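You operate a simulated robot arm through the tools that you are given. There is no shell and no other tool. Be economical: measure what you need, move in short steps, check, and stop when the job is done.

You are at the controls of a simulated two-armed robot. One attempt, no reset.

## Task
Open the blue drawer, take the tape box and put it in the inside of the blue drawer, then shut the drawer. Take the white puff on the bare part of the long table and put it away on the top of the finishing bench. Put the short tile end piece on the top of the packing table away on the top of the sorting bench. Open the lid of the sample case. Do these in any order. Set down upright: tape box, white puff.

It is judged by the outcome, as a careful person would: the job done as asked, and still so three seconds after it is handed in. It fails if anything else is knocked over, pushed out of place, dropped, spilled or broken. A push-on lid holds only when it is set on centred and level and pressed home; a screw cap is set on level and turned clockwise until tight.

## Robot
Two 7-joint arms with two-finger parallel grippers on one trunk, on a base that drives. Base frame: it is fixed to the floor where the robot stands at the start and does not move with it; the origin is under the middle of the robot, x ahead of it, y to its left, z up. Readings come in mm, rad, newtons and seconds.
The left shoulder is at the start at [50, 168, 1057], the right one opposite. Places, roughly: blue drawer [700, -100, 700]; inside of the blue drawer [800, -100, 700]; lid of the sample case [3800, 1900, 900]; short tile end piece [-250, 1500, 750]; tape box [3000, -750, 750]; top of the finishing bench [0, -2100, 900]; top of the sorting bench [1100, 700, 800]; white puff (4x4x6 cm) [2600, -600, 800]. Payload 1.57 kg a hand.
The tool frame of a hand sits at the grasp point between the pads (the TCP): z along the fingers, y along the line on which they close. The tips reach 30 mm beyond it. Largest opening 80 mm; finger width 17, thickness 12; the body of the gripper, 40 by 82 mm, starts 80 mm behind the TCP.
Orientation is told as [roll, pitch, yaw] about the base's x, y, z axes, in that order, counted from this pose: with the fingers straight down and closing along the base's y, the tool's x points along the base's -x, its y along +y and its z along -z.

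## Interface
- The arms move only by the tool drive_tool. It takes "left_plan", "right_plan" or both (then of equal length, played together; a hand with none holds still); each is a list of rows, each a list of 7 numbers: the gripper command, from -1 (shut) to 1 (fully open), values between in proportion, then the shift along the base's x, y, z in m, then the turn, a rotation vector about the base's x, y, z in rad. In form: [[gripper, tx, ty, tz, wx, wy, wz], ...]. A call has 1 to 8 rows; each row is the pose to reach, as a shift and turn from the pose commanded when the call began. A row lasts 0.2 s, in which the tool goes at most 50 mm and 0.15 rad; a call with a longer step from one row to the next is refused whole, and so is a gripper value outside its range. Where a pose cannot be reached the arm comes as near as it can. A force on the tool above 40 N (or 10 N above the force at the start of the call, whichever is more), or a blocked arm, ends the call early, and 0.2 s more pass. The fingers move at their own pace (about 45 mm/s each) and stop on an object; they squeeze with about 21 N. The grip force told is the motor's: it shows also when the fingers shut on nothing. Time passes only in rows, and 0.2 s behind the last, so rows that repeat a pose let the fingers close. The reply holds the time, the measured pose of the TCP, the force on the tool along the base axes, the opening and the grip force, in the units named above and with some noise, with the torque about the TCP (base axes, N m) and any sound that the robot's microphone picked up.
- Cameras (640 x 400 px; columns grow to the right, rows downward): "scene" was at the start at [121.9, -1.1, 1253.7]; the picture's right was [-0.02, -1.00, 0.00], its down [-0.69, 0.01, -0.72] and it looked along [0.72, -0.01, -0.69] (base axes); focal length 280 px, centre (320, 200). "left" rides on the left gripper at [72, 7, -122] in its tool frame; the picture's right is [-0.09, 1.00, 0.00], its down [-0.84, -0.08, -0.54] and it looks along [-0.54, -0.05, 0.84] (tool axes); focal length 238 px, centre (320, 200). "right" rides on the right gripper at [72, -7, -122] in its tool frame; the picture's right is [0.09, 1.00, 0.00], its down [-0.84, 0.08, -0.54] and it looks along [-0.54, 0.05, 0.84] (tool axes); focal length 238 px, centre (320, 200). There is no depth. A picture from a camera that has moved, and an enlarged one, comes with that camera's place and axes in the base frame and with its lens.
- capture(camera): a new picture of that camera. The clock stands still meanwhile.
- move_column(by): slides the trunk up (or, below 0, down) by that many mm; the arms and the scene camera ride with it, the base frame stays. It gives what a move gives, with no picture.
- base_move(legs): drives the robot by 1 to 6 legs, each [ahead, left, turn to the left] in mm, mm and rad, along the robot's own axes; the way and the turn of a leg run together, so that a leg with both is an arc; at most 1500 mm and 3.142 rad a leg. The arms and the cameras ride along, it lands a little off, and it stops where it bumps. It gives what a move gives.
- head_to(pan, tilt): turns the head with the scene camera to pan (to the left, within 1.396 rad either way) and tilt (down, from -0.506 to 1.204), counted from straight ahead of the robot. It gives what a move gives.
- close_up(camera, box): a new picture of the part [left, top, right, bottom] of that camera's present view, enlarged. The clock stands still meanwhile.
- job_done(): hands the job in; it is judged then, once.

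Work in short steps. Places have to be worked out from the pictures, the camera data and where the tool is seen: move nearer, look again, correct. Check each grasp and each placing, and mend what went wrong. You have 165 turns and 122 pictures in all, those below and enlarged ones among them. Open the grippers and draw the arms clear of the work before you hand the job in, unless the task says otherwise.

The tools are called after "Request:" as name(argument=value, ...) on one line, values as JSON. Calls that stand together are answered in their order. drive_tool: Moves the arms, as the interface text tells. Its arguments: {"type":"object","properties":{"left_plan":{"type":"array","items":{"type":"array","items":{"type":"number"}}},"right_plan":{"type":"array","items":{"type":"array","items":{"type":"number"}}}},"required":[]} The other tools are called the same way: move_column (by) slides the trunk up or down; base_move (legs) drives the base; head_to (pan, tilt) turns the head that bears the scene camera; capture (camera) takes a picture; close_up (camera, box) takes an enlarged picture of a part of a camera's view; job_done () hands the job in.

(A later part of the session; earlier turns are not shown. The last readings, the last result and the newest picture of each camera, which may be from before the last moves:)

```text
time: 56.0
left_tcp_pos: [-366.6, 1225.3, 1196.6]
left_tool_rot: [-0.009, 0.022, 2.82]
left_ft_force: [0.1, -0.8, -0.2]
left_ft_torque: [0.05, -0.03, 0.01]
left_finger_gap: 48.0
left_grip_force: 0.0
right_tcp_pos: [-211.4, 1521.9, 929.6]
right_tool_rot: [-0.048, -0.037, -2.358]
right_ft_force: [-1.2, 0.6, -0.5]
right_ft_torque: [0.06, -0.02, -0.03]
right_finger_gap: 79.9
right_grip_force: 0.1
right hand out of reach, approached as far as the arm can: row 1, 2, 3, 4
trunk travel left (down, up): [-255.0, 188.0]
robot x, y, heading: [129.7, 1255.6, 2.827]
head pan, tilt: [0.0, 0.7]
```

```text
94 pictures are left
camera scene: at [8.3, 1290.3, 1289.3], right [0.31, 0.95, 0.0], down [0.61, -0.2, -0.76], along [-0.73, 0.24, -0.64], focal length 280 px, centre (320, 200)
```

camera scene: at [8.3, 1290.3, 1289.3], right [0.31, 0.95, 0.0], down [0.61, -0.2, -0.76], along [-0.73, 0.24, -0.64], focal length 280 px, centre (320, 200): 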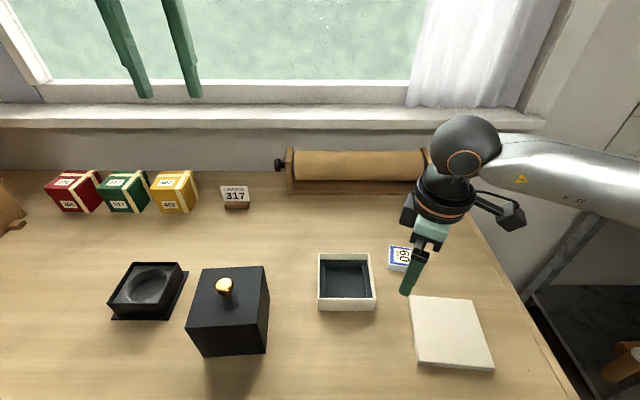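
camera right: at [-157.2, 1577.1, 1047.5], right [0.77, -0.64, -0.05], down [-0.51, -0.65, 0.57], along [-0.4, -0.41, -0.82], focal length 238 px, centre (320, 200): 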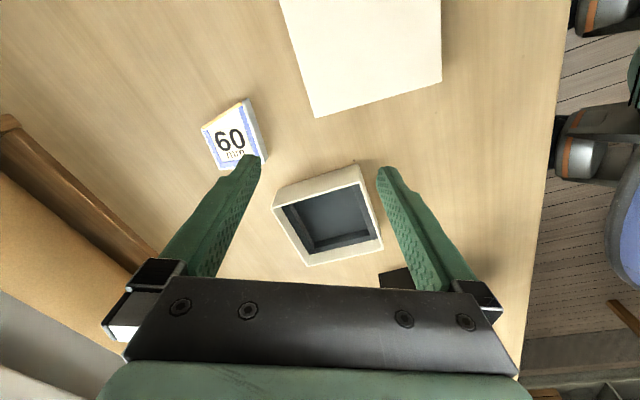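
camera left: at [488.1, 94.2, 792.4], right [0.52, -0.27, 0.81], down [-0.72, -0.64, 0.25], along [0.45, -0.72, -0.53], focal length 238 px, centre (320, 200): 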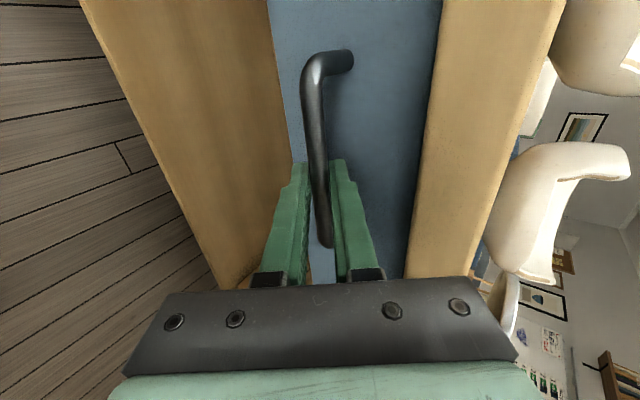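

That turn direction is limited too, but triangulation now puts the tile at about (−302, 1579) with the table top near z ≈ 795. I turn the hand the other way.

Request:
drive_tool(right_plan=[[1, 0, 0, 0.0, 0, 0, -0.148], [1, 0, 0, 0.0, 0, 0, -0.296], [1, 0, 0, 0, 0, 0, -0.444], [1, 0, 0, 0, 0, 0, -0.592], [1, 0, 0, 0, 0, 0, -0.74], [1, 0, 0, 0, 0, 0, -0.888], [1, 0, 0, 0, 0, 0, -1.036], [1, 0, 0, 0, 0, 0, -1.184]])

Request:
drive_tool(right_plan=[[1, 0, 0, 0, 0, 0, -0.148], [1, 0, 0, 0.0, 0, 0, -0.296], [1, 0, 0, 0, 0, 0, -0.444], [1, 0, 0, 0, 0, 0, -0.592], [1, 0, 0, 0, 0, 0, -0.74], [1, 0, 0, 0, 0, 0, -0.888], [1, 0, 0, 0, 0, 0, -1.036], [1, 0, 0, 0, 0, 0, -1.184]])

```text
time: 57.8
left_tcp_pos: [-365.7, 1227.0, 1196.1]
left_tool_rot: [-0.008, 0.019, 2.82]
left_ft_force: [0.4, -1.0, -0.4]
left_ft_torque: [-0.02, 0.01, -0.01]
left_finger_gap: 48.1
left_grip_force: 0.0
right_tcp_pos: [-209.5, 1525.5, 928.9]
right_tool_rot: [-0.047, -0.039, 2.735]
right_ft_force: [-0.9, 0.1, -0.4]
right_ft_torque: [-0.01, 0.02, 0.0]
right_finger_gap: 80.2
right_grip_force: 0.1
trunk travel left (down, up): [-255.0, 188.0]
robot x, y, heading: [129.1, 1252.8, 2.824]
head pan, tilt: [0.0, 0.7]
```

```text
time: 59.6
left_tcp_pos: [-365.6, 1227.4, 1196.5]
left_tool_rot: [-0.008, 0.02, 2.821]
left_ft_force: [0.5, -0.1, -0.1]
left_ft_torque: [0.0, 0.0, 0.03]
left_finger_gap: 48.0
left_grip_force: 0.1
right_tcp_pos: [-208.2, 1526.1, 929.1]
right_tool_rot: [-0.048, -0.039, 1.551]
right_ft_force: [0.6, -0.3, -0.6]
right_ft_torque: [-0.02, -0.01, 0.01]
right_finger_gap: 80.2
right_grip_force: 0.0
trunk travel left (down, up): [-255.0, 188.0]
robot x, y, heading: [126.9, 1251.8, 2.822]
head pan, tilt: [0.0, 0.7]
```

Turning this way works. I level the hand, shift it over toward the tile, and look.

Request:
drive_tool(right_plan=[[1, -0.03, 0.01, 0.0, -0.02, 0.024, -0.12], [1, -0.06, 0.022, 0.0, -0.039, 0.048, -0.25], [1, -0.08, 0.034, 0, -0.039, 0.048, -0.29], [1, -0.08, 0.034, 0, -0.039, 0.048, -0.29]])

Request:
capture(camera="right")

```text
time: 60.6
left_tcp_pos: [-366.0, 1226.7, 1195.8]
left_tool_rot: [-0.008, 0.021, 2.82]
left_ft_force: [-0.2, 0.0, 0.1]
left_ft_torque: [-0.04, -0.02, 0.02]
left_finger_gap: 47.9
left_grip_force: 0.1
right_tcp_pos: [-288.9, 1559.1, 929.8]
right_tool_rot: [-0.008, 0.009, 1.263]
right_ft_force: [0.6, -0.2, 0.1]
right_ft_torque: [0.0, 0.02, -0.01]
right_finger_gap: 79.9
right_grip_force: 0.0
trunk travel left (down, up): [-255.0, 188.0]
robot x, y, heading: [130.8, 1251.5, 2.828]
head pan, tilt: [0.0, 0.7]
```

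```text
93 pictures are left
camera right: at [-304.5, 1490.7, 1051.7], right [-0.98, 0.21, -0.01], down [0.18, 0.83, 0.53], along [0.12, 0.52, -0.85], focal length 238 px, centre (320, 200)
```

right: 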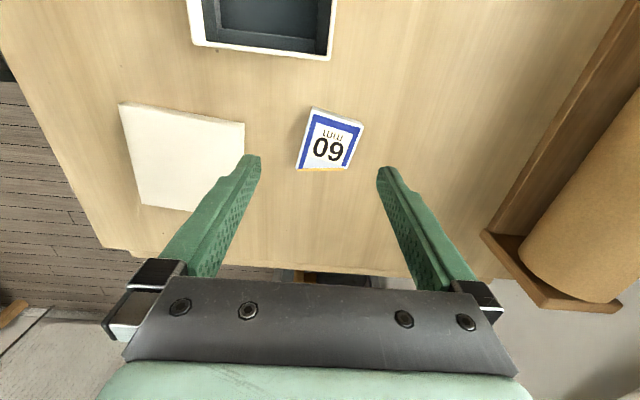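

Tile is clear: about 51 mm across its parallel sides, centred near (−297, 1572), needing a −0.20 rad turn. I align and come down to 70 mm above, then check.

Request:
drive_tool(right_plan=[[1, -0.004, 0.006, -0.02, 0, 0, -0.1], [1, -0.0085, 0.0125, -0.045, 0.008, 0.01, -0.2], [1, -0.0085, 0.0125, -0.07, 0.008, 0.01, -0.2], [1, -0.0085, 0.0125, -0.07, 0.008, 0.01, -0.2]])

Request:
capture(camera="right")

```text
time: 61.6
left_tcp_pos: [-365.5, 1225.9, 1196.6]
left_tool_rot: [-0.005, 0.019, 2.821]
left_ft_force: [0.1, 0.2, 0.1]
left_ft_torque: [0.05, 0.01, -0.01]
left_finger_gap: 48.0
left_grip_force: 0.0
right_tcp_pos: [-297.3, 1572.6, 859.0]
right_tool_rot: [0.002, 0.006, 1.062]
right_ft_force: [-0.5, -0.3, 0.3]
right_ft_torque: [0.01, 0.01, 0.01]
right_finger_gap: 79.9
right_grip_force: 0.1
trunk travel left (down, up): [-255.0, 188.0]
robot x, y, heading: [131.1, 1252.6, 2.827]
head pan, tilt: [0.0, 0.7]
```

```text
92 pictures are left
camera right: at [-325.5, 1507.0, 980.4], right [-0.92, 0.4, 0.0], down [0.34, 0.77, 0.54], along [0.21, 0.49, -0.84], focal length 238 px, centre (320, 200)
```

right: 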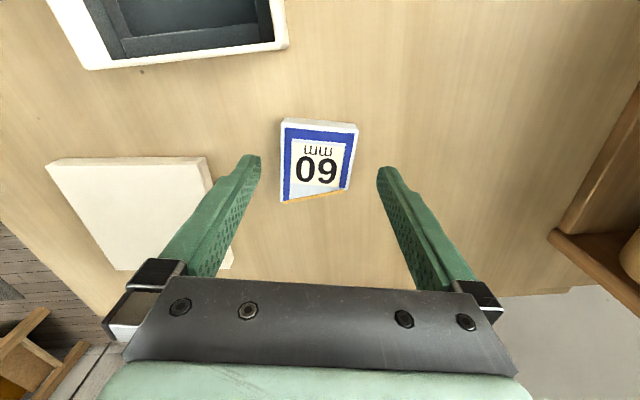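

Aligned. I descend gently until I feel the table.

Request:
drive_tool(right_plan=[[1, 0, 0, -0.015, 0, 0, 0], [1, 0, 0, -0.025, 0, 0, 0], [1, 0, 0, -0.03, 0, 0, 0], [1, 0, 0, -0.034, 0, 0, 0], [1, 0, 0, -0.038, 0, 0, 0], [1, 0, 0, -0.042, 0, 0, 0], [1, 0, 0, -0.046, 0, 0, 0]])

```text
time: 62.8
left_tcp_pos: [-365.3, 1227.2, 1196.2]
left_tool_rot: [-0.008, 0.02, 2.817]
left_ft_force: [0.5, 0.6, -0.9]
left_ft_torque: [0.03, 0.0, 0.01]
left_finger_gap: 47.9
left_grip_force: 0.0
right_tcp_pos: [-296.2, 1573.2, 829.3]
right_tool_rot: [0.006, 0.009, 1.063]
right_ft_force: [10.5, -1.3, 16.9]
right_ft_torque: [-0.28, -1.09, -0.01]
right_finger_gap: 80.1
right_grip_force: 0.2
trunk travel left (down, up): [-255.0, 188.0]
robot x, y, heading: [130.9, 1251.8, 2.823]
head pan, tilt: [0.0, 0.7]
stopped in row 5 (right hand): the force on the tool passed its limit (the readings are from after the stop); the commanded pose is now the measured one
```

Contact at TCP 829 means the table top is at ≈798. I lift 2 mm and close on the tile.

Request:
drive_tool(right_plan=[[1, -0.001, -0.001, 0.003, 0, 0, 0], [-1, -0.001, -0.001, 0.003, 0, 0, 0], [-1, -0.001, -0.001, 0.003, 0, 0, 0], [-1, -0.001, -0.001, 0.003, 0, 0, 0], [-1, -0.001, -0.001, 0.003, 0, 0, 0], [-1, -0.001, -0.001, 0.04, 0, 0, 0], [-1, -0.001, -0.001, 0.09, 0, 0, 0], [-1, -0.001, -0.001, 0.12, 0, 0, 0]])

Request:
capture(camera="right")

```text
time: 64.6
left_tcp_pos: [-366.2, 1227.4, 1197.5]
left_tool_rot: [-0.007, 0.019, 2.818]
left_ft_force: [-0.6, 0.2, -0.5]
left_ft_torque: [0.03, 0.01, 0.0]
left_finger_gap: 48.1
left_grip_force: 0.0
right_tcp_pos: [-299.3, 1572.2, 948.4]
right_tool_rot: [0.009, 0.009, 1.066]
right_ft_force: [-1.4, 0.2, -0.8]
right_ft_torque: [0.0, 0.01, 0.02]
right_finger_gap: 53.4
right_grip_force: 20.9
trunk travel left (down, up): [-255.0, 188.0]
robot x, y, heading: [129.1, 1254.2, 2.827]
head pan, tilt: [0.0, 0.7]
```

```text
91 pictures are left
camera right: at [-327.1, 1506.8, 1071.5], right [-0.92, 0.4, 0.01], down [0.34, 0.77, 0.54], along [0.21, 0.49, -0.84], focal length 238 px, centre (320, 200)
```

right: 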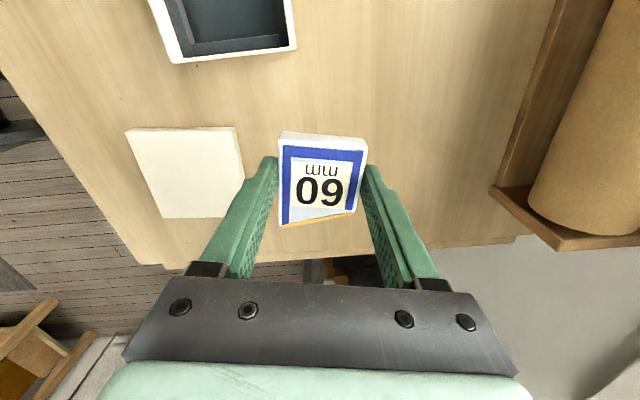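

Tile held (gap 53 mm). I back off and turn around to face the sorting bench.

Request:
base_move(legs=[[-150, 0, 0], [0, 0, -3.13]])

Request:
capture(camera="scene")

```text
time: 73.3
left_tcp_pos: [765.5, 1236.1, 1197.3]
left_tool_rot: [-0.009, 0.018, -0.315]
left_ft_force: [-1.0, 0.1, -0.2]
left_ft_torque: [-0.01, 0.01, 0.0]
left_finger_gap: 47.8
left_grip_force: 0.1
right_tcp_pos: [703.5, 890.7, 948.3]
right_tool_rot: [0.008, 0.008, -2.068]
right_ft_force: [0.2, 0.1, -1.6]
right_ft_torque: [-0.01, -0.01, -0.01]
right_finger_gap: 53.2
right_grip_force: 21.2
trunk travel left (down, up): [-255.0, 188.0]
robot x, y, heading: [271.2, 1202.8, -0.305]
head pan, tilt: [0.0, 0.7]
```

```text
90 pictures are left
camera scene: at [391.0, 1168.5, 1289.4], right [-0.3, -0.95, 0.0], down [-0.61, 0.19, -0.76], along [0.73, -0.23, -0.64], focal length 280 px, centre (320, 200)
```

scene: 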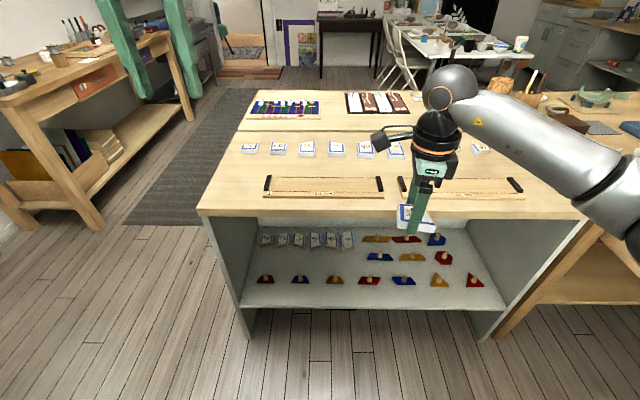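

There is a clear patch on the bench's left front, beside the left rack, at about (1091, 1216). I move left and forward so the right hand hangs over it.

Request:
base_move(legs=[[0, 430, 0], [265, 0, 0]])

Request:
head_to(pan=-0.3, tilt=0.85)

Request:
capture(camera="scene")

Request:
capture(camera="right")

```text
time: 77.4
left_tcp_pos: [1148.4, 1559.5, 1196.8]
left_tool_rot: [-0.008, 0.02, -0.319]
left_ft_force: [0.3, 0.0, 0.0]
left_ft_torque: [0.02, -0.03, 0.03]
left_finger_gap: 48.3
left_grip_force: 0.1
right_tcp_pos: [1082.6, 1214.3, 947.5]
right_tool_rot: [0.01, 0.009, -2.076]
right_ft_force: [0.1, 0.4, -1.4]
right_ft_torque: [-0.02, 0.02, 0.01]
right_finger_gap: 53.4
right_grip_force: 21.0
trunk travel left (down, up): [-255.0, 188.0]
robot x, y, heading: [655.0, 1533.7, -0.313]
head pan, tilt: [0.0, 0.7]
```

```text
time: 78.2
left_tcp_pos: [1148.0, 1559.2, 1196.5]
left_tool_rot: [-0.005, 0.021, -0.318]
left_ft_force: [-0.3, -0.5, -0.1]
left_ft_torque: [-0.01, 0.01, -0.01]
left_finger_gap: 47.8
left_grip_force: 0.1
right_tcp_pos: [1084.1, 1214.4, 949.0]
right_tool_rot: [0.008, 0.008, -2.075]
right_ft_force: [0.2, 1.4, -1.7]
right_ft_torque: [0.03, -0.01, -0.03]
right_finger_gap: 53.4
right_grip_force: 21.0
trunk travel left (down, up): [-255.0, 188.0]
robot x, y, heading: [653.3, 1537.6, -0.309]
head pan, tilt: [-0.3, 0.85]
```

```text
89 pictures are left
camera scene: at [755.9, 1476.7, 1277.1], right [-0.57, -0.82, 0.0], down [-0.61, 0.43, -0.66], along [0.54, -0.38, -0.75], focal length 280 px, centre (320, 200)
```

scene: 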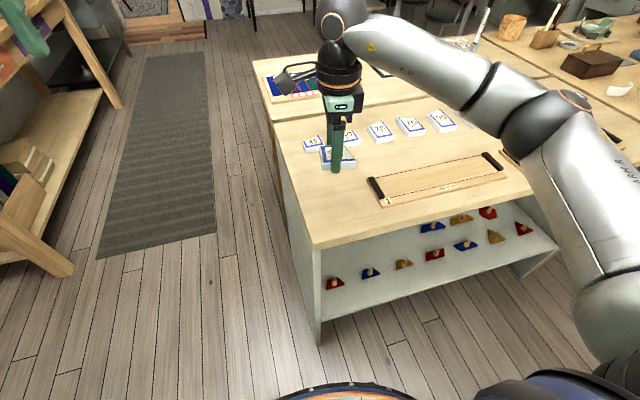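

```text
88 pictures are left
camera right: at [1111.2, 1281.5, 1071.0], right [0.92, -0.4, 0.01], down [-0.34, -0.77, 0.54], along [-0.21, -0.49, -0.84], focal length 238 px, centre (320, 200)
```

right: 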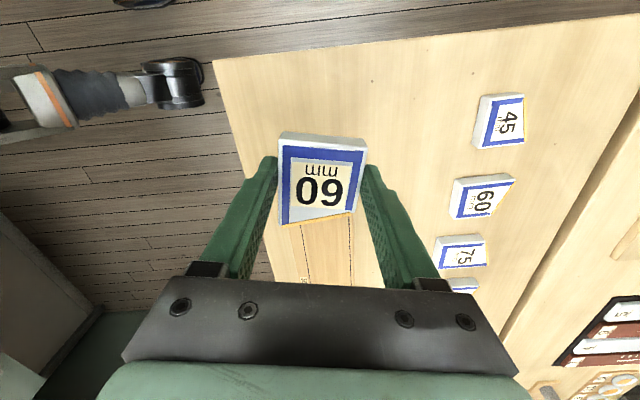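

The spot below the hand is clear (tile lands near pixel (321, 123) of the wrist view). I lower until I feel the bench.

Request:
drive_tool(right_plan=[[-1, 0, 0, -0.045, 0, 0, 0], [-1, 0, 0, -0.08, 0, 0, 0], [-1, 0, 0, -0.1, 0, 0, 0], [-1, 0, 0, -0.106, 0, 0, 0], [-1, 0, 0, -0.11, 0, 0, 0], [-1, 0, 0, -0.114, 0, 0, 0], [-1, 0, 0, -0.118, 0, 0, 0], [-1, 0, 0, -0.121, 0, 0, 0]])

```text
time: 80.0
left_tcp_pos: [1146.7, 1561.6, 1198.0]
left_tool_rot: [-0.009, 0.016, -0.319]
left_ft_force: [0.7, -0.1, -0.2]
left_ft_torque: [-0.01, -0.01, -0.02]
left_finger_gap: 48.0
left_grip_force: 0.1
right_tcp_pos: [1083.3, 1215.0, 830.7]
right_tool_rot: [0.012, 0.007, -2.075]
right_ft_force: [-4.7, -3.0, 19.0]
right_ft_torque: [0.07, 0.72, 0.04]
right_finger_gap: 53.2
right_grip_force: 21.8
trunk travel left (down, up): [-255.0, 188.0]
robot x, y, heading: [651.8, 1531.7, -0.305]
head pan, tilt: [-0.3, 0.85]
```

Contact at TCP ≈ 831 with 19 N; the tile rests on the bench. I release, rise, and look.

Request:
drive_tool(right_plan=[[-1, 0, 0, 0.002, 0, 0, 0], [0.6, 0, 0, 0.002, 0, 0, 0], [1, 0, 0, 0.002, 0, 0, 0], [1, 0, 0, 0.002, 0, 0, 0], [1, 0, 0, 0.04, 0, 0, 0], [1, 0, 0, 0.09, 0, 0, 0], [1, 0, 0, 0.14, 0, 0, 0], [1, 0, 0, 0.17, 0, 0, 0]])

Request:
capture(camera="right")

```text
time: 81.8
left_tcp_pos: [1148.2, 1560.8, 1196.2]
left_tool_rot: [-0.007, 0.018, -0.321]
left_ft_force: [0.1, 0.1, 1.1]
left_ft_torque: [-0.03, -0.01, 0.02]
left_finger_gap: 48.1
left_grip_force: 0.1
right_tcp_pos: [1083.1, 1216.1, 995.7]
right_tool_rot: [0.008, 0.006, -2.073]
right_ft_force: [-0.8, 0.7, -0.1]
right_ft_torque: [0.0, 0.04, 0.01]
right_finger_gap: 80.1
right_grip_force: 0.0
trunk travel left (down, up): [-255.0, 188.0]
robot x, y, heading: [652.3, 1533.8, -0.314]
head pan, tilt: [-0.3, 0.85]
```

```text
87 pictures are left
camera right: at [1111.4, 1282.8, 1119.2], right [0.92, -0.4, 0.01], down [-0.34, -0.77, 0.54], along [-0.21, -0.49, -0.84], focal length 238 px, centre (320, 200)
```

right: 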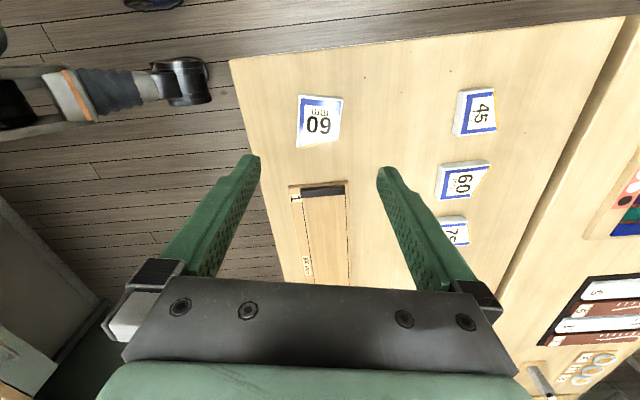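

The tile lies flat on the sorting bench. Now toward the sample case: I unwind the right wrist and drive to the aisle left of the bench.

Request:
drive_tool(right_plan=[[1, 0, 0, 0.02, 0, 0, 0.147], [1, 0, 0, 0.04, 0, 0, 0.294], [1, 0, 0, 0.06, 0, 0, 0.441], [1, 0, 0, 0.08, 0, 0, 0.588], [1, 0, 0, 0.1, 0, 0, 0.735], [1, 0, 0, 0.1, 0, 0, 0.882], [1, 0, 0, 0.1, 0, 0, 1.029], [1, 0, 0, 0.1, 0, 0, 1.176]])

Request:
drive_tool(right_plan=[[1, 0, 0, 0.0, 0, 0, 0.147], [1, 0, 0, 0.0, 0, 0, 0.294], [1, 0, 0, 0.0, 0, 0, 0.441], [1, 0, 0, 0.0, 0, 0, 0.588]])

Request:
base_move(legs=[[0, 380, 0]])

Request:
head_to(pan=0.2, tilt=0.35)

Request:
capture(camera="scene")

```text
time: 83.6
left_tcp_pos: [1148.4, 1560.0, 1196.2]
left_tool_rot: [-0.008, 0.02, -0.32]
left_ft_force: [0.0, 0.0, -0.6]
left_ft_torque: [0.02, -0.02, -0.03]
left_finger_gap: 47.9
left_grip_force: 0.0
right_tcp_pos: [1084.4, 1215.1, 1097.5]
right_tool_rot: [0.01, 0.009, -0.897]
right_ft_force: [-1.2, -0.3, -0.5]
right_ft_torque: [0.04, 0.01, 0.01]
right_finger_gap: 80.2
right_grip_force: 0.1
trunk travel left (down, up): [-255.0, 188.0]
robot x, y, heading: [648.6, 1533.2, -0.31]
head pan, tilt: [-0.3, 0.85]
```

```text
time: 84.6
left_tcp_pos: [1148.2, 1560.0, 1196.1]
left_tool_rot: [-0.007, 0.019, -0.319]
left_ft_force: [-0.1, 0.2, 0.2]
left_ft_torque: [0.01, 0.0, -0.01]
left_finger_gap: 47.7
left_grip_force: 0.1
right_tcp_pos: [1083.7, 1216.1, 1097.7]
right_tool_rot: [0.009, 0.009, -0.309]
right_ft_force: [-0.1, -0.6, -0.1]
right_ft_torque: [-0.01, -0.01, -0.04]
right_finger_gap: 80.1
right_grip_force: 0.1
trunk travel left (down, up): [-255.0, 188.0]
robot x, y, heading: [654.2, 1536.3, -0.314]
head pan, tilt: [-0.3, 0.85]
```

```text
time: 87.0
left_tcp_pos: [1263.0, 1916.8, 1195.5]
left_tool_rot: [-0.01, 0.017, -0.32]
left_ft_force: [0.7, -0.2, -0.1]
left_ft_torque: [-0.02, -0.01, 0.0]
left_finger_gap: 48.0
left_grip_force: 0.0
right_tcp_pos: [1198.0, 1571.1, 1097.8]
right_tool_rot: [0.008, 0.008, -0.312]
right_ft_force: [0.2, -0.4, 0.9]
right_ft_torque: [0.0, -0.02, 0.02]
right_finger_gap: 79.8
right_grip_force: 0.1
trunk travel left (down, up): [-255.0, 188.0]
robot x, y, heading: [766.8, 1891.5, -0.308]
head pan, tilt: [-0.3, 0.85]
```

```text
time: 87.9
left_tcp_pos: [1263.1, 1915.2, 1196.4]
left_tool_rot: [-0.008, 0.021, -0.32]
left_ft_force: [-0.2, 0.1, 0.2]
left_ft_torque: [-0.02, -0.05, -0.03]
left_finger_gap: 48.3
left_grip_force: 0.0
right_tcp_pos: [1198.6, 1571.7, 1097.6]
right_tool_rot: [0.008, 0.009, -0.314]
right_ft_force: [0.5, 0.1, 0.8]
right_ft_torque: [-0.02, 0.0, 0.01]
right_finger_gap: 80.2
right_grip_force: 0.1
trunk travel left (down, up): [-255.0, 188.0]
robot x, y, heading: [774.0, 1891.4, -0.318]
head pan, tilt: [0.201, 0.351]
```

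```text
86 pictures are left
camera scene: at [899.6, 1867.8, 1320.7], right [-0.11, -0.99, 0.0], down [-0.34, 0.04, -0.94], along [0.93, -0.11, -0.34], focal length 280 px, centre (320, 200)
```

scene: 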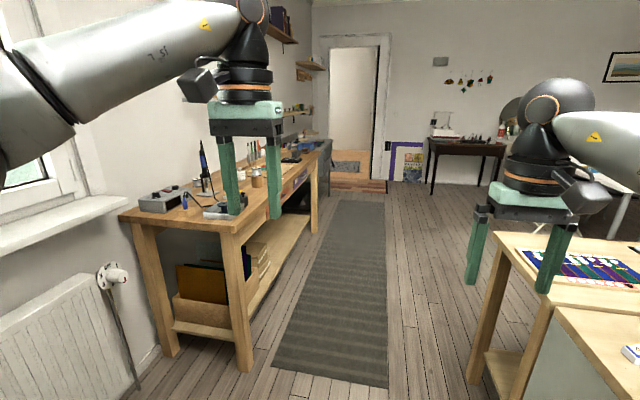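

The mat aisle is clear. I drive along it 1500 mm and look again for the sample case.

Request:
base_move(legs=[[1450, 0, 0]])

Request:
head_to(pan=0.5, tilt=0.4)

Request:
capture(camera="scene")

```text
time: 95.1
left_tcp_pos: [2645.6, 1476.3, 1195.7]
left_tool_rot: [-0.006, 0.021, -0.312]
left_ft_force: [-0.2, -0.1, -0.1]
left_ft_torque: [0.02, -0.01, 0.01]
left_finger_gap: 47.9
left_grip_force: 0.1
right_tcp_pos: [2581.0, 1130.7, 1098.0]
right_tool_rot: [0.009, 0.01, -0.305]
right_ft_force: [-0.2, 0.1, 0.7]
right_ft_torque: [0.03, 0.03, 0.0]
right_finger_gap: 79.8
right_grip_force: 0.0
trunk travel left (down, up): [-255.0, 188.0]
robot x, y, heading: [2152.4, 1448.4, -0.307]
head pan, tilt: [0.201, 0.351]
```

```text
time: 95.9
left_tcp_pos: [2643.5, 1475.9, 1196.4]
left_tool_rot: [-0.008, 0.019, -0.314]
left_ft_force: [-0.9, 1.1, 0.6]
left_ft_torque: [0.02, 0.01, 0.0]
left_finger_gap: 48.0
left_grip_force: 0.0
right_tcp_pos: [2583.1, 1131.6, 1098.1]
right_tool_rot: [0.009, 0.008, -0.306]
right_ft_force: [-0.2, 0.0, -0.3]
right_ft_torque: [0.0, 0.01, -0.03]
right_finger_gap: 80.1
right_grip_force: 0.0
trunk travel left (down, up): [-255.0, 188.0]
robot x, y, heading: [2151.9, 1447.6, -0.308]
head pan, tilt: [0.499, 0.4]
```

```text
85 pictures are left
camera scene: at [2280.2, 1453.3, 1316.2], right [0.19, -0.98, 0.0], down [-0.38, -0.07, -0.92], along [0.9, 0.18, -0.39], focal length 280 px, centre (320, 200)
```

scene: 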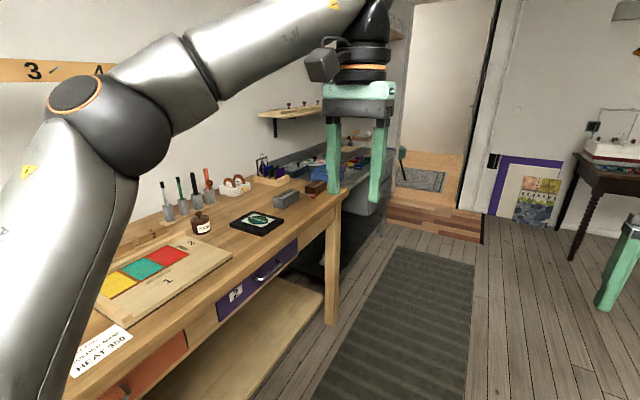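

The grey desk lies beyond the workbench. I drive on 700 mm and look left.

Request:
base_move(legs=[[800, 0, 0]])

Request:
head_to(pan=0.9, tilt=0.5)

Request:
capture(camera="scene")

```text
time: 100.2
left_tcp_pos: [3406.6, 1228.4, 1196.6]
left_tool_rot: [-0.008, 0.019, -0.322]
left_ft_force: [-0.8, -0.3, 0.0]
left_ft_torque: [0.01, 0.0, 0.0]
left_finger_gap: 48.0
left_grip_force: 0.0
right_tcp_pos: [3340.6, 882.7, 1096.5]
right_tool_rot: [0.009, 0.01, -0.313]
right_ft_force: [0.2, 0.1, -0.4]
right_ft_torque: [0.03, -0.03, 0.01]
right_finger_gap: 79.9
right_grip_force: 0.0
trunk travel left (down, up): [-255.0, 188.0]
robot x, y, heading: [2911.3, 1204.4, -0.316]
head pan, tilt: [0.499, 0.4]
```

```text
time: 101.1
left_tcp_pos: [3406.1, 1227.7, 1195.7]
left_tool_rot: [-0.007, 0.019, -0.322]
left_ft_force: [0.2, 0.1, 0.0]
left_ft_torque: [0.01, -0.03, -0.05]
left_finger_gap: 47.9
left_grip_force: 0.1
right_tcp_pos: [3340.2, 882.9, 1098.0]
right_tool_rot: [0.008, 0.008, -0.312]
right_ft_force: [-0.3, 0.6, -0.4]
right_ft_torque: [0.0, 0.0, 0.0]
right_finger_gap: 80.3
right_grip_force: 0.0
trunk travel left (down, up): [-255.0, 188.0]
robot x, y, heading: [2914.5, 1203.5, -0.319]
head pan, tilt: [0.901, 0.499]
```

```text
84 pictures are left
camera scene: at [3025.9, 1241.2, 1307.1], right [0.55, -0.83, 0.0], down [-0.4, -0.26, -0.88], along [0.73, 0.49, -0.48], focal length 280 px, centre (320, 200)
```

scene: 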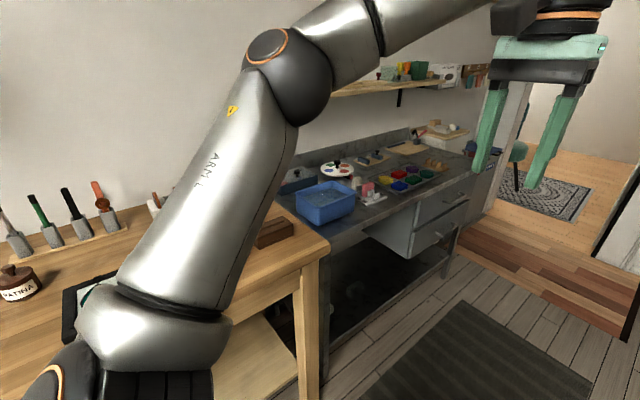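

Something dark sits behind the blue bin near the expected place. I turn to face the desk.

Request:
base_move(legs=[[250, 0, 0], [0, 0, 1.57]])

Request:
head_to(pan=0.1, tilt=0.5)

Request:
capture(camera="scene")

```text
time: 106.8
left_tcp_pos: [3116.7, 1619.0, 1196.2]
left_tool_rot: [-0.009, 0.02, 1.261]
left_ft_force: [0.6, 0.5, 0.8]
left_ft_torque: [0.01, 0.04, -0.01]
left_finger_gap: 48.3
left_grip_force: 0.1
right_tcp_pos: [3461.7, 1557.1, 1098.2]
right_tool_rot: [0.009, 0.008, 1.268]
right_ft_force: [0.0, 0.1, -0.4]
right_ft_torque: [0.05, 0.0, -0.03]
right_finger_gap: 80.2
right_grip_force: 0.0
trunk travel left (down, up): [-255.0, 188.0]
robot x, y, heading: [3146.1, 1124.8, 1.27]
head pan, tilt: [0.901, 0.499]
```

```text
time: 107.9
left_tcp_pos: [3116.1, 1619.6, 1197.0]
left_tool_rot: [-0.007, 0.018, 1.262]
left_ft_force: [-1.2, 0.2, 0.1]
left_ft_torque: [-0.03, 0.0, 0.0]
left_finger_gap: 47.8
left_grip_force: 0.1
right_tcp_pos: [3461.8, 1557.2, 1097.4]
right_tool_rot: [0.01, 0.009, 1.268]
right_ft_force: [0.0, -1.1, 0.7]
right_ft_torque: [-0.02, -0.04, -0.03]
right_finger_gap: 79.9
right_grip_force: 0.0
trunk travel left (down, up): [-255.0, 188.0]
robot x, y, heading: [3148.8, 1127.6, 1.266]
head pan, tilt: [0.099, 0.499]
```

```text
83 pictures are left
camera scene: at [3177.1, 1253.0, 1307.1], right [0.98, -0.2, 0.0], down [-0.1, -0.47, -0.88], along [0.18, 0.86, -0.48], focal length 280 px, centre (320, 200)
```

scene: 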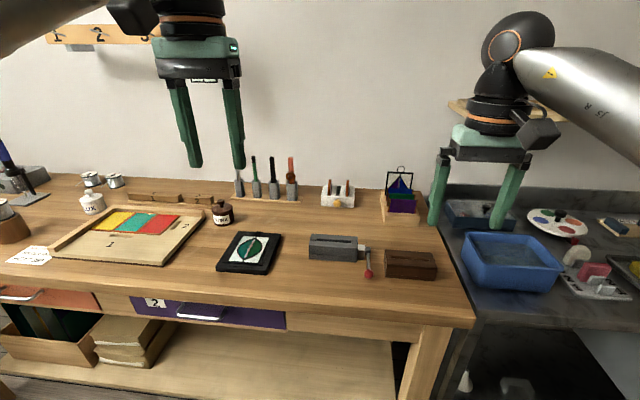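

The blue-grey case is behind the blue bin at about (3808, 1878). I shift right and closer, then zoom in on it.

Request:
base_move(legs=[[0, -280, 0], [240, 0, 0]])

Request:
head_to(pan=-0.15, tilt=0.65)

Request:
capture(camera="scene")

Request:
capture(camera="right")

```text
time: 111.2
left_tcp_pos: [3456.8, 1766.7, 1196.3]
left_tool_rot: [-0.008, 0.021, 1.26]
left_ft_force: [-0.8, -0.1, 0.2]
left_ft_torque: [-0.03, -0.05, -0.02]
left_finger_gap: 47.8
left_grip_force: 0.0
right_tcp_pos: [3802.0, 1703.3, 1097.0]
right_tool_rot: [0.009, 0.008, 1.266]
right_ft_force: [0.5, -1.1, 0.2]
right_ft_torque: [-0.01, 0.01, 0.0]
right_finger_gap: 79.9
right_grip_force: 0.0
trunk travel left (down, up): [-255.0, 188.0]
robot x, y, heading: [3487.1, 1272.0, 1.269]
head pan, tilt: [0.099, 0.499]
```

```text
time: 112.0
left_tcp_pos: [3457.6, 1767.0, 1197.6]
left_tool_rot: [-0.005, 0.019, 1.259]
left_ft_force: [0.1, -0.2, -0.2]
left_ft_torque: [0.03, -0.01, -0.03]
left_finger_gap: 47.9
left_grip_force: 0.1
right_tcp_pos: [3802.8, 1703.7, 1099.1]
right_tool_rot: [0.008, 0.006, 1.266]
right_ft_force: [0.5, -0.7, -0.3]
right_ft_torque: [0.01, 0.0, 0.0]
right_finger_gap: 80.3
right_grip_force: 0.0
trunk travel left (down, up): [-255.0, 188.0]
robot x, y, heading: [3486.2, 1272.8, 1.27]
head pan, tilt: [-0.15, 0.649]
```

```text
82 pictures are left
camera scene: at [3536.5, 1388.3, 1293.7], right [0.9, -0.44, 0.0], down [-0.27, -0.54, -0.8], along [0.35, 0.72, -0.6], focal length 280 px, centre (320, 200)
```

scene: 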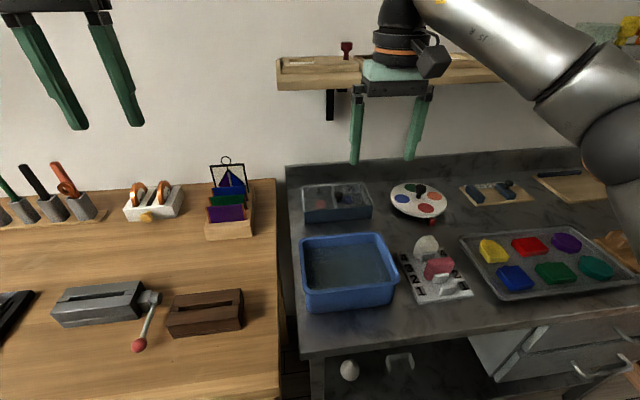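

```text
81 pictures are left
camera right: at [3788.7, 1633.5, 1220.1], right [-0.98, 0.21, 0.01], down [0.18, 0.82, 0.54], along [0.11, 0.53, -0.84], focal length 238 px, centre (320, 200)
```

right: 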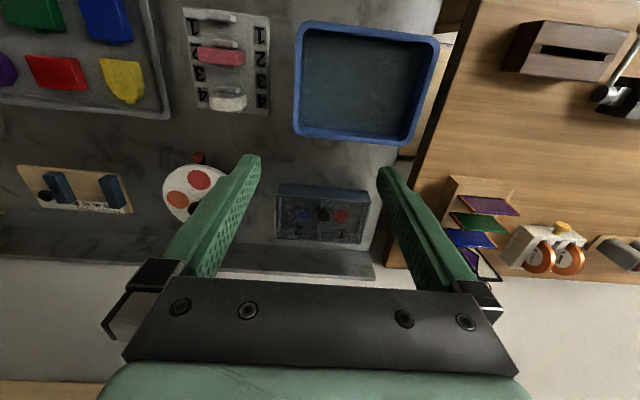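

Request:
close_up(camera="scene", box=[285, 160, 405, 240])

Request:
close_up(camera="right", box=[250, 160, 400, 270])

```text
5.00 times, centred on (345, 200) of scene
camera zoom: at [3536.5, 1388.3, 1293.7], right [0.9, -0.44, 0.0], down [-0.27, -0.54, -0.8], along [0.35, 0.72, -0.6], focal length 1402 px, centre (195, 200)
```

zoom: 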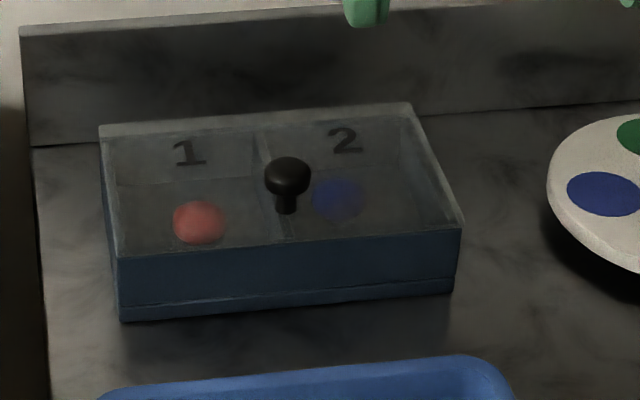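

```text
3.64 times, centred on (325, 215) of right
camera zoom: at [3788.7, 1633.5, 1220.1], right [-0.98, 0.21, 0.01], down [0.18, 0.82, 0.54], along [0.11, 0.53, -0.84], focal length 867 px, centre (302, 146)
```

zoom: 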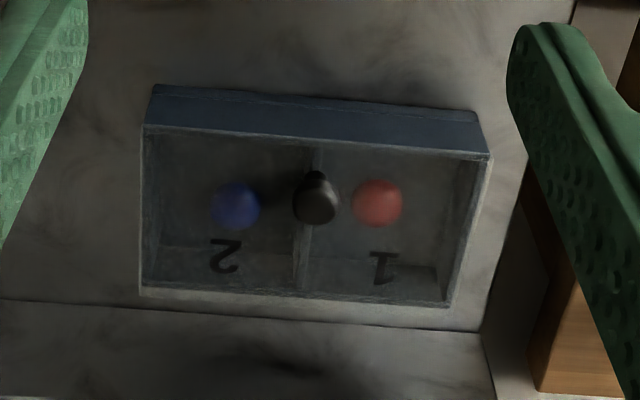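

The case has a clear lid with a black knob near its front edge, so it is hinged at the back; knob head ≈ (3836, 1895, 864). I move 60 mm closer and tilt the right hand 45° forward to a pre-grasp behind the knob.

Request:
base_move(legs=[[60, 0, 0]])

Request:
drive_tool(right_plan=[[0.3, 0, 0, 0, 0.125, -0.039, 0], [0.3, 0, 0, -0.02, 0.25, -0.078, 0], [0.3, 0, 0.01, -0.05, 0.375, -0.117, 0], [0.3, 0, 0.03, -0.08, 0.5, -0.155, 0], [0.3, 0, 0.045, -0.11, 0.625, -0.194, 0], [0.3, 0, 0.065, -0.14, 0.75, -0.233, 0], [0.3, 0, 0.065, -0.14, 0.75, -0.233, 0]])

Request:
capture(camera="right")

Request:
capture(camera="scene")

```text
time: 113.1
left_tcp_pos: [3485.3, 1808.6, 1196.3]
left_tool_rot: [-0.007, 0.02, 1.248]
left_ft_force: [-0.4, 0.4, 0.4]
left_ft_torque: [-0.03, 0.0, 0.02]
left_finger_gap: 47.9
left_grip_force: 0.0
right_tcp_pos: [3830.1, 1740.3, 1097.2]
right_tool_rot: [0.007, 0.009, 1.255]
right_ft_force: [-0.2, -0.5, 0.1]
right_ft_torque: [0.03, -0.01, 0.03]
right_finger_gap: 80.1
right_grip_force: 0.0
trunk travel left (down, up): [-255.0, 188.0]
robot x, y, heading: [3510.0, 1315.2, 1.253]
head pan, tilt: [-0.15, 0.649]
stopped in leg 1: the robot was blocked; the commanded pose is now the measured one
```

```text
time: 114.7
left_tcp_pos: [3484.7, 1808.6, 1195.4]
left_tool_rot: [-0.008, 0.021, 1.246]
left_ft_force: [1.1, -0.9, 0.0]
left_ft_torque: [-0.01, 0.0, 0.02]
left_finger_gap: 47.9
left_grip_force: 0.0
right_tcp_pos: [3829.3, 1805.4, 955.7]
right_tool_rot: [0.027, -0.777, 1.247]
right_ft_force: [0.5, -1.0, 0.3]
right_ft_torque: [0.01, 0.0, -0.05]
right_finger_gap: 52.0
right_grip_force: 0.1
trunk travel left (down, up): [-255.0, 188.0]
robot x, y, heading: [3506.7, 1311.0, 1.254]
head pan, tilt: [-0.15, 0.649]
```

```text
78 pictures are left
camera right: at [3795.9, 1674.0, 993.4], right [-0.97, 0.24, -0.05], down [0.01, 0.22, 0.97], along [0.24, 0.94, -0.22], focal length 238 px, centre (320, 200)
```

right: 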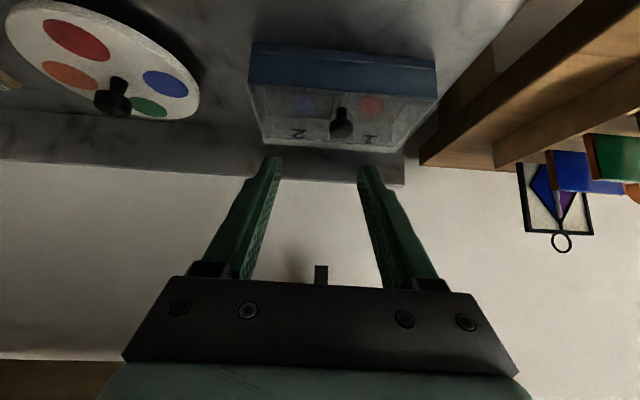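

```text
77 pictures are left
camera scene: at [3559.9, 1429.2, 1293.7], right [0.89, -0.45, 0.0], down [-0.27, -0.54, -0.8], along [0.36, 0.71, -0.6], focal length 280 px, centre (320, 200)
```

scene: 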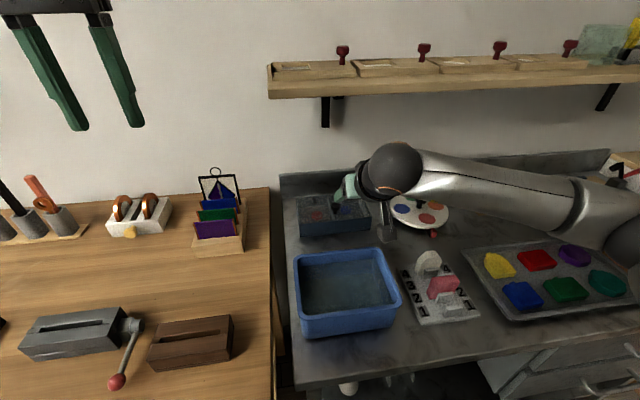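

Both views agree on the knob head at ≈ (3834, 1895, 861). I move in along the tool axis.

Request:
drive_tool(right_plan=[[0.3, 0.0, 0.03, -0.03, 0, 0, 0], [0.3, 0.0, 0.055, -0.057, 0, 0, 0], [0.3, 0.001, 0.068, -0.072, 0, 0, 0], [0.3, 0.001, 0.078, -0.082, 0, 0, 0], [0.3, 0.001, 0.078, -0.082, 0, 0, 0]])

Request:
capture(camera="right")

```text
time: 115.9
left_tcp_pos: [3483.1, 1806.3, 1197.5]
left_tool_rot: [-0.006, 0.019, 1.246]
left_ft_force: [-0.5, -0.2, -1.0]
left_ft_torque: [0.01, -0.04, 0.01]
left_finger_gap: 48.0
left_grip_force: 0.2
right_tcp_pos: [3832.1, 1884.1, 880.3]
right_tool_rot: [0.026, -0.787, 1.245]
right_ft_force: [0.0, -5.6, 20.0]
right_ft_torque: [-0.02, -0.63, -0.19]
right_finger_gap: 52.9
right_grip_force: 0.2
trunk travel left (down, up): [-255.0, 188.0]
robot x, y, heading: [3508.6, 1310.9, 1.25]
head pan, tilt: [-0.15, 0.649]
```

```text
76 pictures are left
camera right: at [3796.8, 1751.7, 915.5], right [-0.97, 0.24, -0.05], down [0.01, 0.22, 0.98], along [0.24, 0.95, -0.21], focal length 238 px, centre (320, 200)
```

right: 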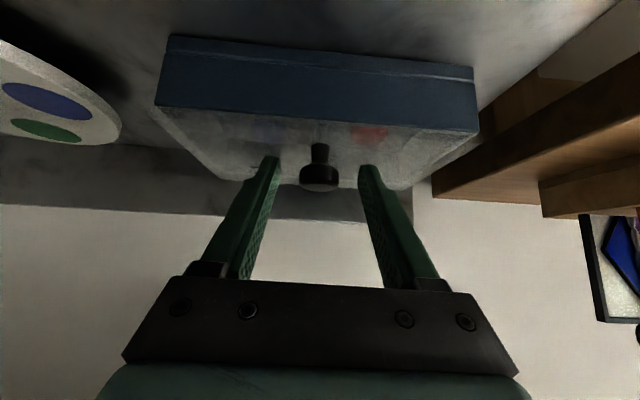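

The tips touch the lid (20 N) with the knob between them. I lift 6 mm and close on the knob.

Request:
drive_tool(right_plan=[[0.3, 0.0, 0, 0.004, 0, 0, 0], [-1, 0.0, 0, 0.004, 0, 0, 0], [-1, 0.0, 0, 0.004, 0, 0, 0], [-1, 0, 0, 0.004, 0, 0, 0], [-1, 0, 0, 0.004, 0, 0, 0]])

Request:
capture(camera="right")

```text
time: 117.1
left_tcp_pos: [3484.9, 1806.4, 1196.9]
left_tool_rot: [-0.005, 0.018, 1.248]
left_ft_force: [0.0, -0.2, -0.8]
left_ft_torque: [0.03, -0.01, 0.0]
left_finger_gap: 48.3
left_grip_force: 0.1
right_tcp_pos: [3832.0, 1883.6, 880.9]
right_tool_rot: [0.024, -0.78, 1.246]
right_ft_force: [7.9, -3.1, 16.7]
right_ft_torque: [0.15, -0.23, -0.08]
right_finger_gap: 23.4
right_grip_force: 34.0
trunk travel left (down, up): [-255.0, 188.0]
robot x, y, heading: [3508.5, 1312.3, 1.246]
head pan, tilt: [-0.15, 0.649]
```

```text
75 pictures are left
camera right: at [3797.6, 1751.3, 916.3], right [-0.97, 0.24, -0.05], down [0.01, 0.22, 0.97], along [0.24, 0.95, -0.22], focal length 238 px, centre (320, 200)
```

right: 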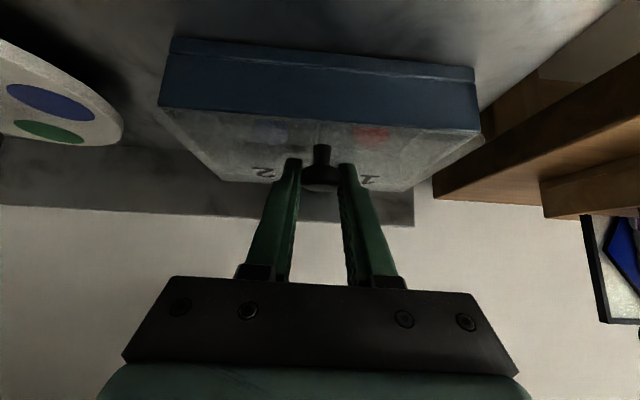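

The knob is gripped (23 mm). I swing it up along an arc about the back edge hinge, ~48° to begin with.

Request:
drive_tool(right_plan=[[-1, 0.0011, 0.0032, 0.013, 0, 0, 0], [-1, 0.0027, 0.0082, 0.0254, 0, 0, 0], [-1, 0.0049, 0.0147, 0.037, 0, 0, 0], [-1, 0.0076, 0.0228, 0.0476, 0, 0, 0], [-1, 0.0106, 0.032, 0.0568, 0, 0, 0], [-1, 0.0141, 0.0425, 0.0646, 0, 0, 0], [-1, 0.0141, 0.0425, 0.0646, 0, 0, 0]])

Request:
capture(camera="scene")

Request:
capture(camera="right")

```text
time: 118.7
left_tcp_pos: [3484.5, 1808.7, 1197.1]
left_tool_rot: [-0.006, 0.019, 1.245]
left_ft_force: [-0.7, -0.3, 0.1]
left_ft_torque: [0.02, -0.03, 0.01]
left_finger_gap: 47.7
left_grip_force: 0.1
right_tcp_pos: [3844.2, 1927.8, 942.1]
right_tool_rot: [0.026, -0.776, 1.246]
right_ft_force: [0.7, 0.1, 0.0]
right_ft_torque: [0.0, 0.02, 0.01]
right_finger_gap: 0.1
right_grip_force: 21.4
trunk travel left (down, up): [-255.0, 188.0]
robot x, y, heading: [3509.2, 1312.1, 1.253]
head pan, tilt: [-0.15, 0.649]
```

```text
74 pictures are left
camera scene: at [3560.0, 1429.2, 1293.7], right [0.89, -0.45, 0.0], down [-0.27, -0.54, -0.8], along [0.36, 0.71, -0.6], focal length 280 px, centre (320, 200)
```

scene: 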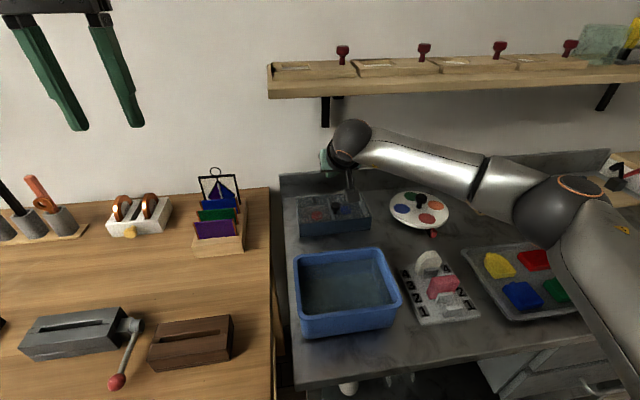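

```text
73 pictures are left
camera right: at [3810.2, 1795.2, 979.0], right [-0.97, 0.24, -0.05], down [0.01, 0.23, 0.97], along [0.24, 0.94, -0.22], focal length 238 px, centre (320, 200)
```

right: 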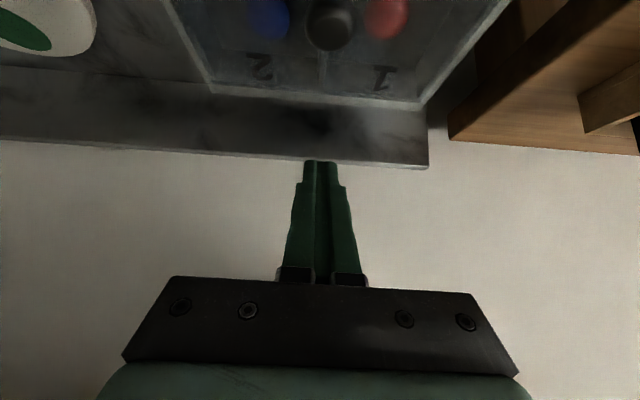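

The fingers slipped off the knob. I zoom in to see the knob's shape and whether the lid moved.

Request:
close_up(camera="scene", box=[285, 160, 405, 240])

Request:
close_up(camera="right", box=[160, 0, 520, 170])

```text
5.00 times, centred on (345, 200) of scene
camera zoom: at [3560.0, 1429.2, 1293.7], right [0.89, -0.45, 0.0], down [-0.27, -0.54, -0.8], along [0.36, 0.71, -0.6], focal length 1402 px, centre (195, 200)
```

zoom: 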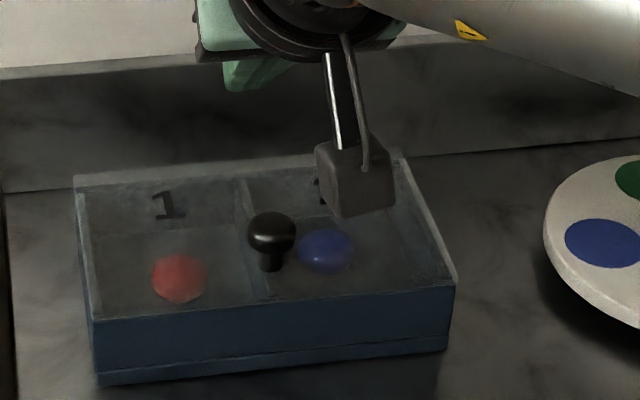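

```text
1.78 times, centred on (340, 85) of right
camera zoom: at [3810.2, 1795.2, 979.0], right [-0.97, 0.24, -0.05], down [0.01, 0.23, 0.97], along [0.24, 0.94, -0.22], focal length 424 px, centre (284, 404)
```

zoom: 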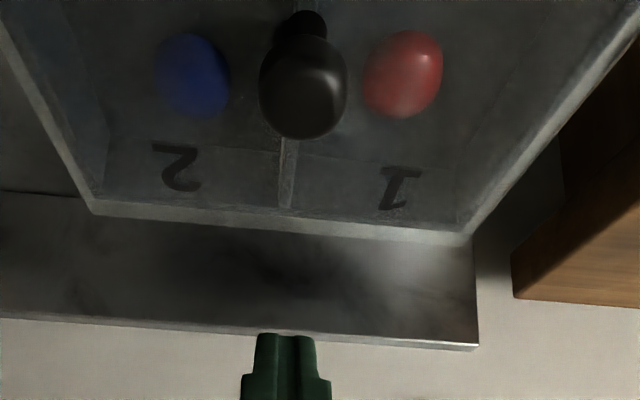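

The lid hasn't shifted. I retry more carefully: open, re-approach along the tool axis, close without pressing on the lid, then lift in tiny steps.

Request:
drive_tool(right_plan=[[0.3, -0.008, -0.03, 0.01, 0, 0, 0], [0.3, -0.018, -0.06, 0.01, 0, 0, 0], [0.3, -0.025, -0.083, -0.017, 0, 0, 0], [0.3, -0.02, -0.066, -0.035, 0, 0, 0], [0.3, -0.014, -0.05, -0.052, 0, 0, 0], [0.3, -0.012, -0.043, -0.0595, 0, 0, 0], [0.3, -0.012, -0.043, -0.0595, 0, 0, 0]])

Request:
drive_tool(right_plan=[[-1, 0, 0, 0, 0, 0, 0], [-1, 0.0, 0, 0, 0, 0, 0], [-1, 0.0, 0, 0, 0, 0, 0], [-1, 0, 0, 0, 0, 0, 0], [-1, 0, 0.001, 0.003, 0, 0, 0]])

Request:
close_up(camera="right", box=[160, 20, 490, 226])

```text
time: 120.3
left_tcp_pos: [3484.6, 1808.4, 1195.6]
left_tool_rot: [-0.007, 0.021, 1.245]
left_ft_force: [0.5, 0.5, 0.1]
left_ft_torque: [0.02, 0.0, 0.0]
left_finger_gap: 48.3
left_grip_force: 0.0
right_tcp_pos: [3834.0, 1883.5, 882.2]
right_tool_rot: [0.023, -0.774, 1.247]
right_ft_force: [0.1, 0.0, -0.3]
right_ft_torque: [-0.04, 0.01, 0.0]
right_finger_gap: 52.0
right_grip_force: 0.1
trunk travel left (down, up): [-255.0, 188.0]
robot x, y, heading: [3509.3, 1312.0, 1.253]
head pan, tilt: [-0.15, 0.649]
```

```text
time: 121.5
left_tcp_pos: [3482.6, 1808.7, 1193.9]
left_tool_rot: [-0.007, 0.024, 1.246]
left_ft_force: [-0.8, 0.4, 0.5]
left_ft_torque: [-0.05, -0.01, -0.02]
left_finger_gap: 48.0
left_grip_force: 0.1
right_tcp_pos: [3832.5, 1884.5, 883.3]
right_tool_rot: [0.022, -0.77, 1.247]
right_ft_force: [-6.0, 2.8, -7.4]
right_ft_torque: [-0.42, 0.34, 0.11]
right_finger_gap: 23.0
right_grip_force: 35.2
trunk travel left (down, up): [-255.0, 188.0]
robot x, y, heading: [3505.7, 1313.1, 1.254]
head pan, tilt: [-0.15, 0.649]
```

```text
1.94 times, centred on (325, 123) of right
camera zoom: at [3798.3, 1752.4, 921.2], right [-0.97, 0.24, -0.05], down [0.01, 0.23, 0.97], along [0.24, 0.94, -0.23], focal length 462 px, centre (310, 349)
```

zoom: 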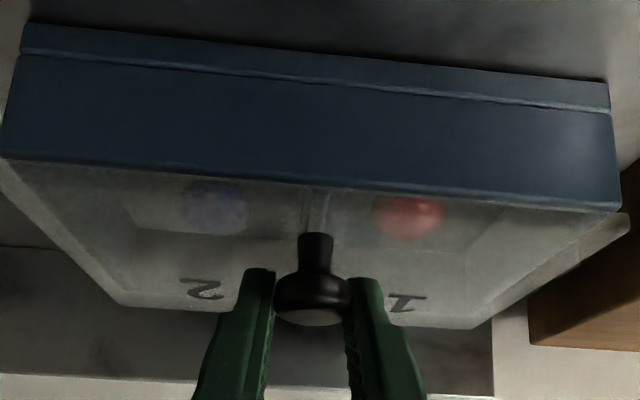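

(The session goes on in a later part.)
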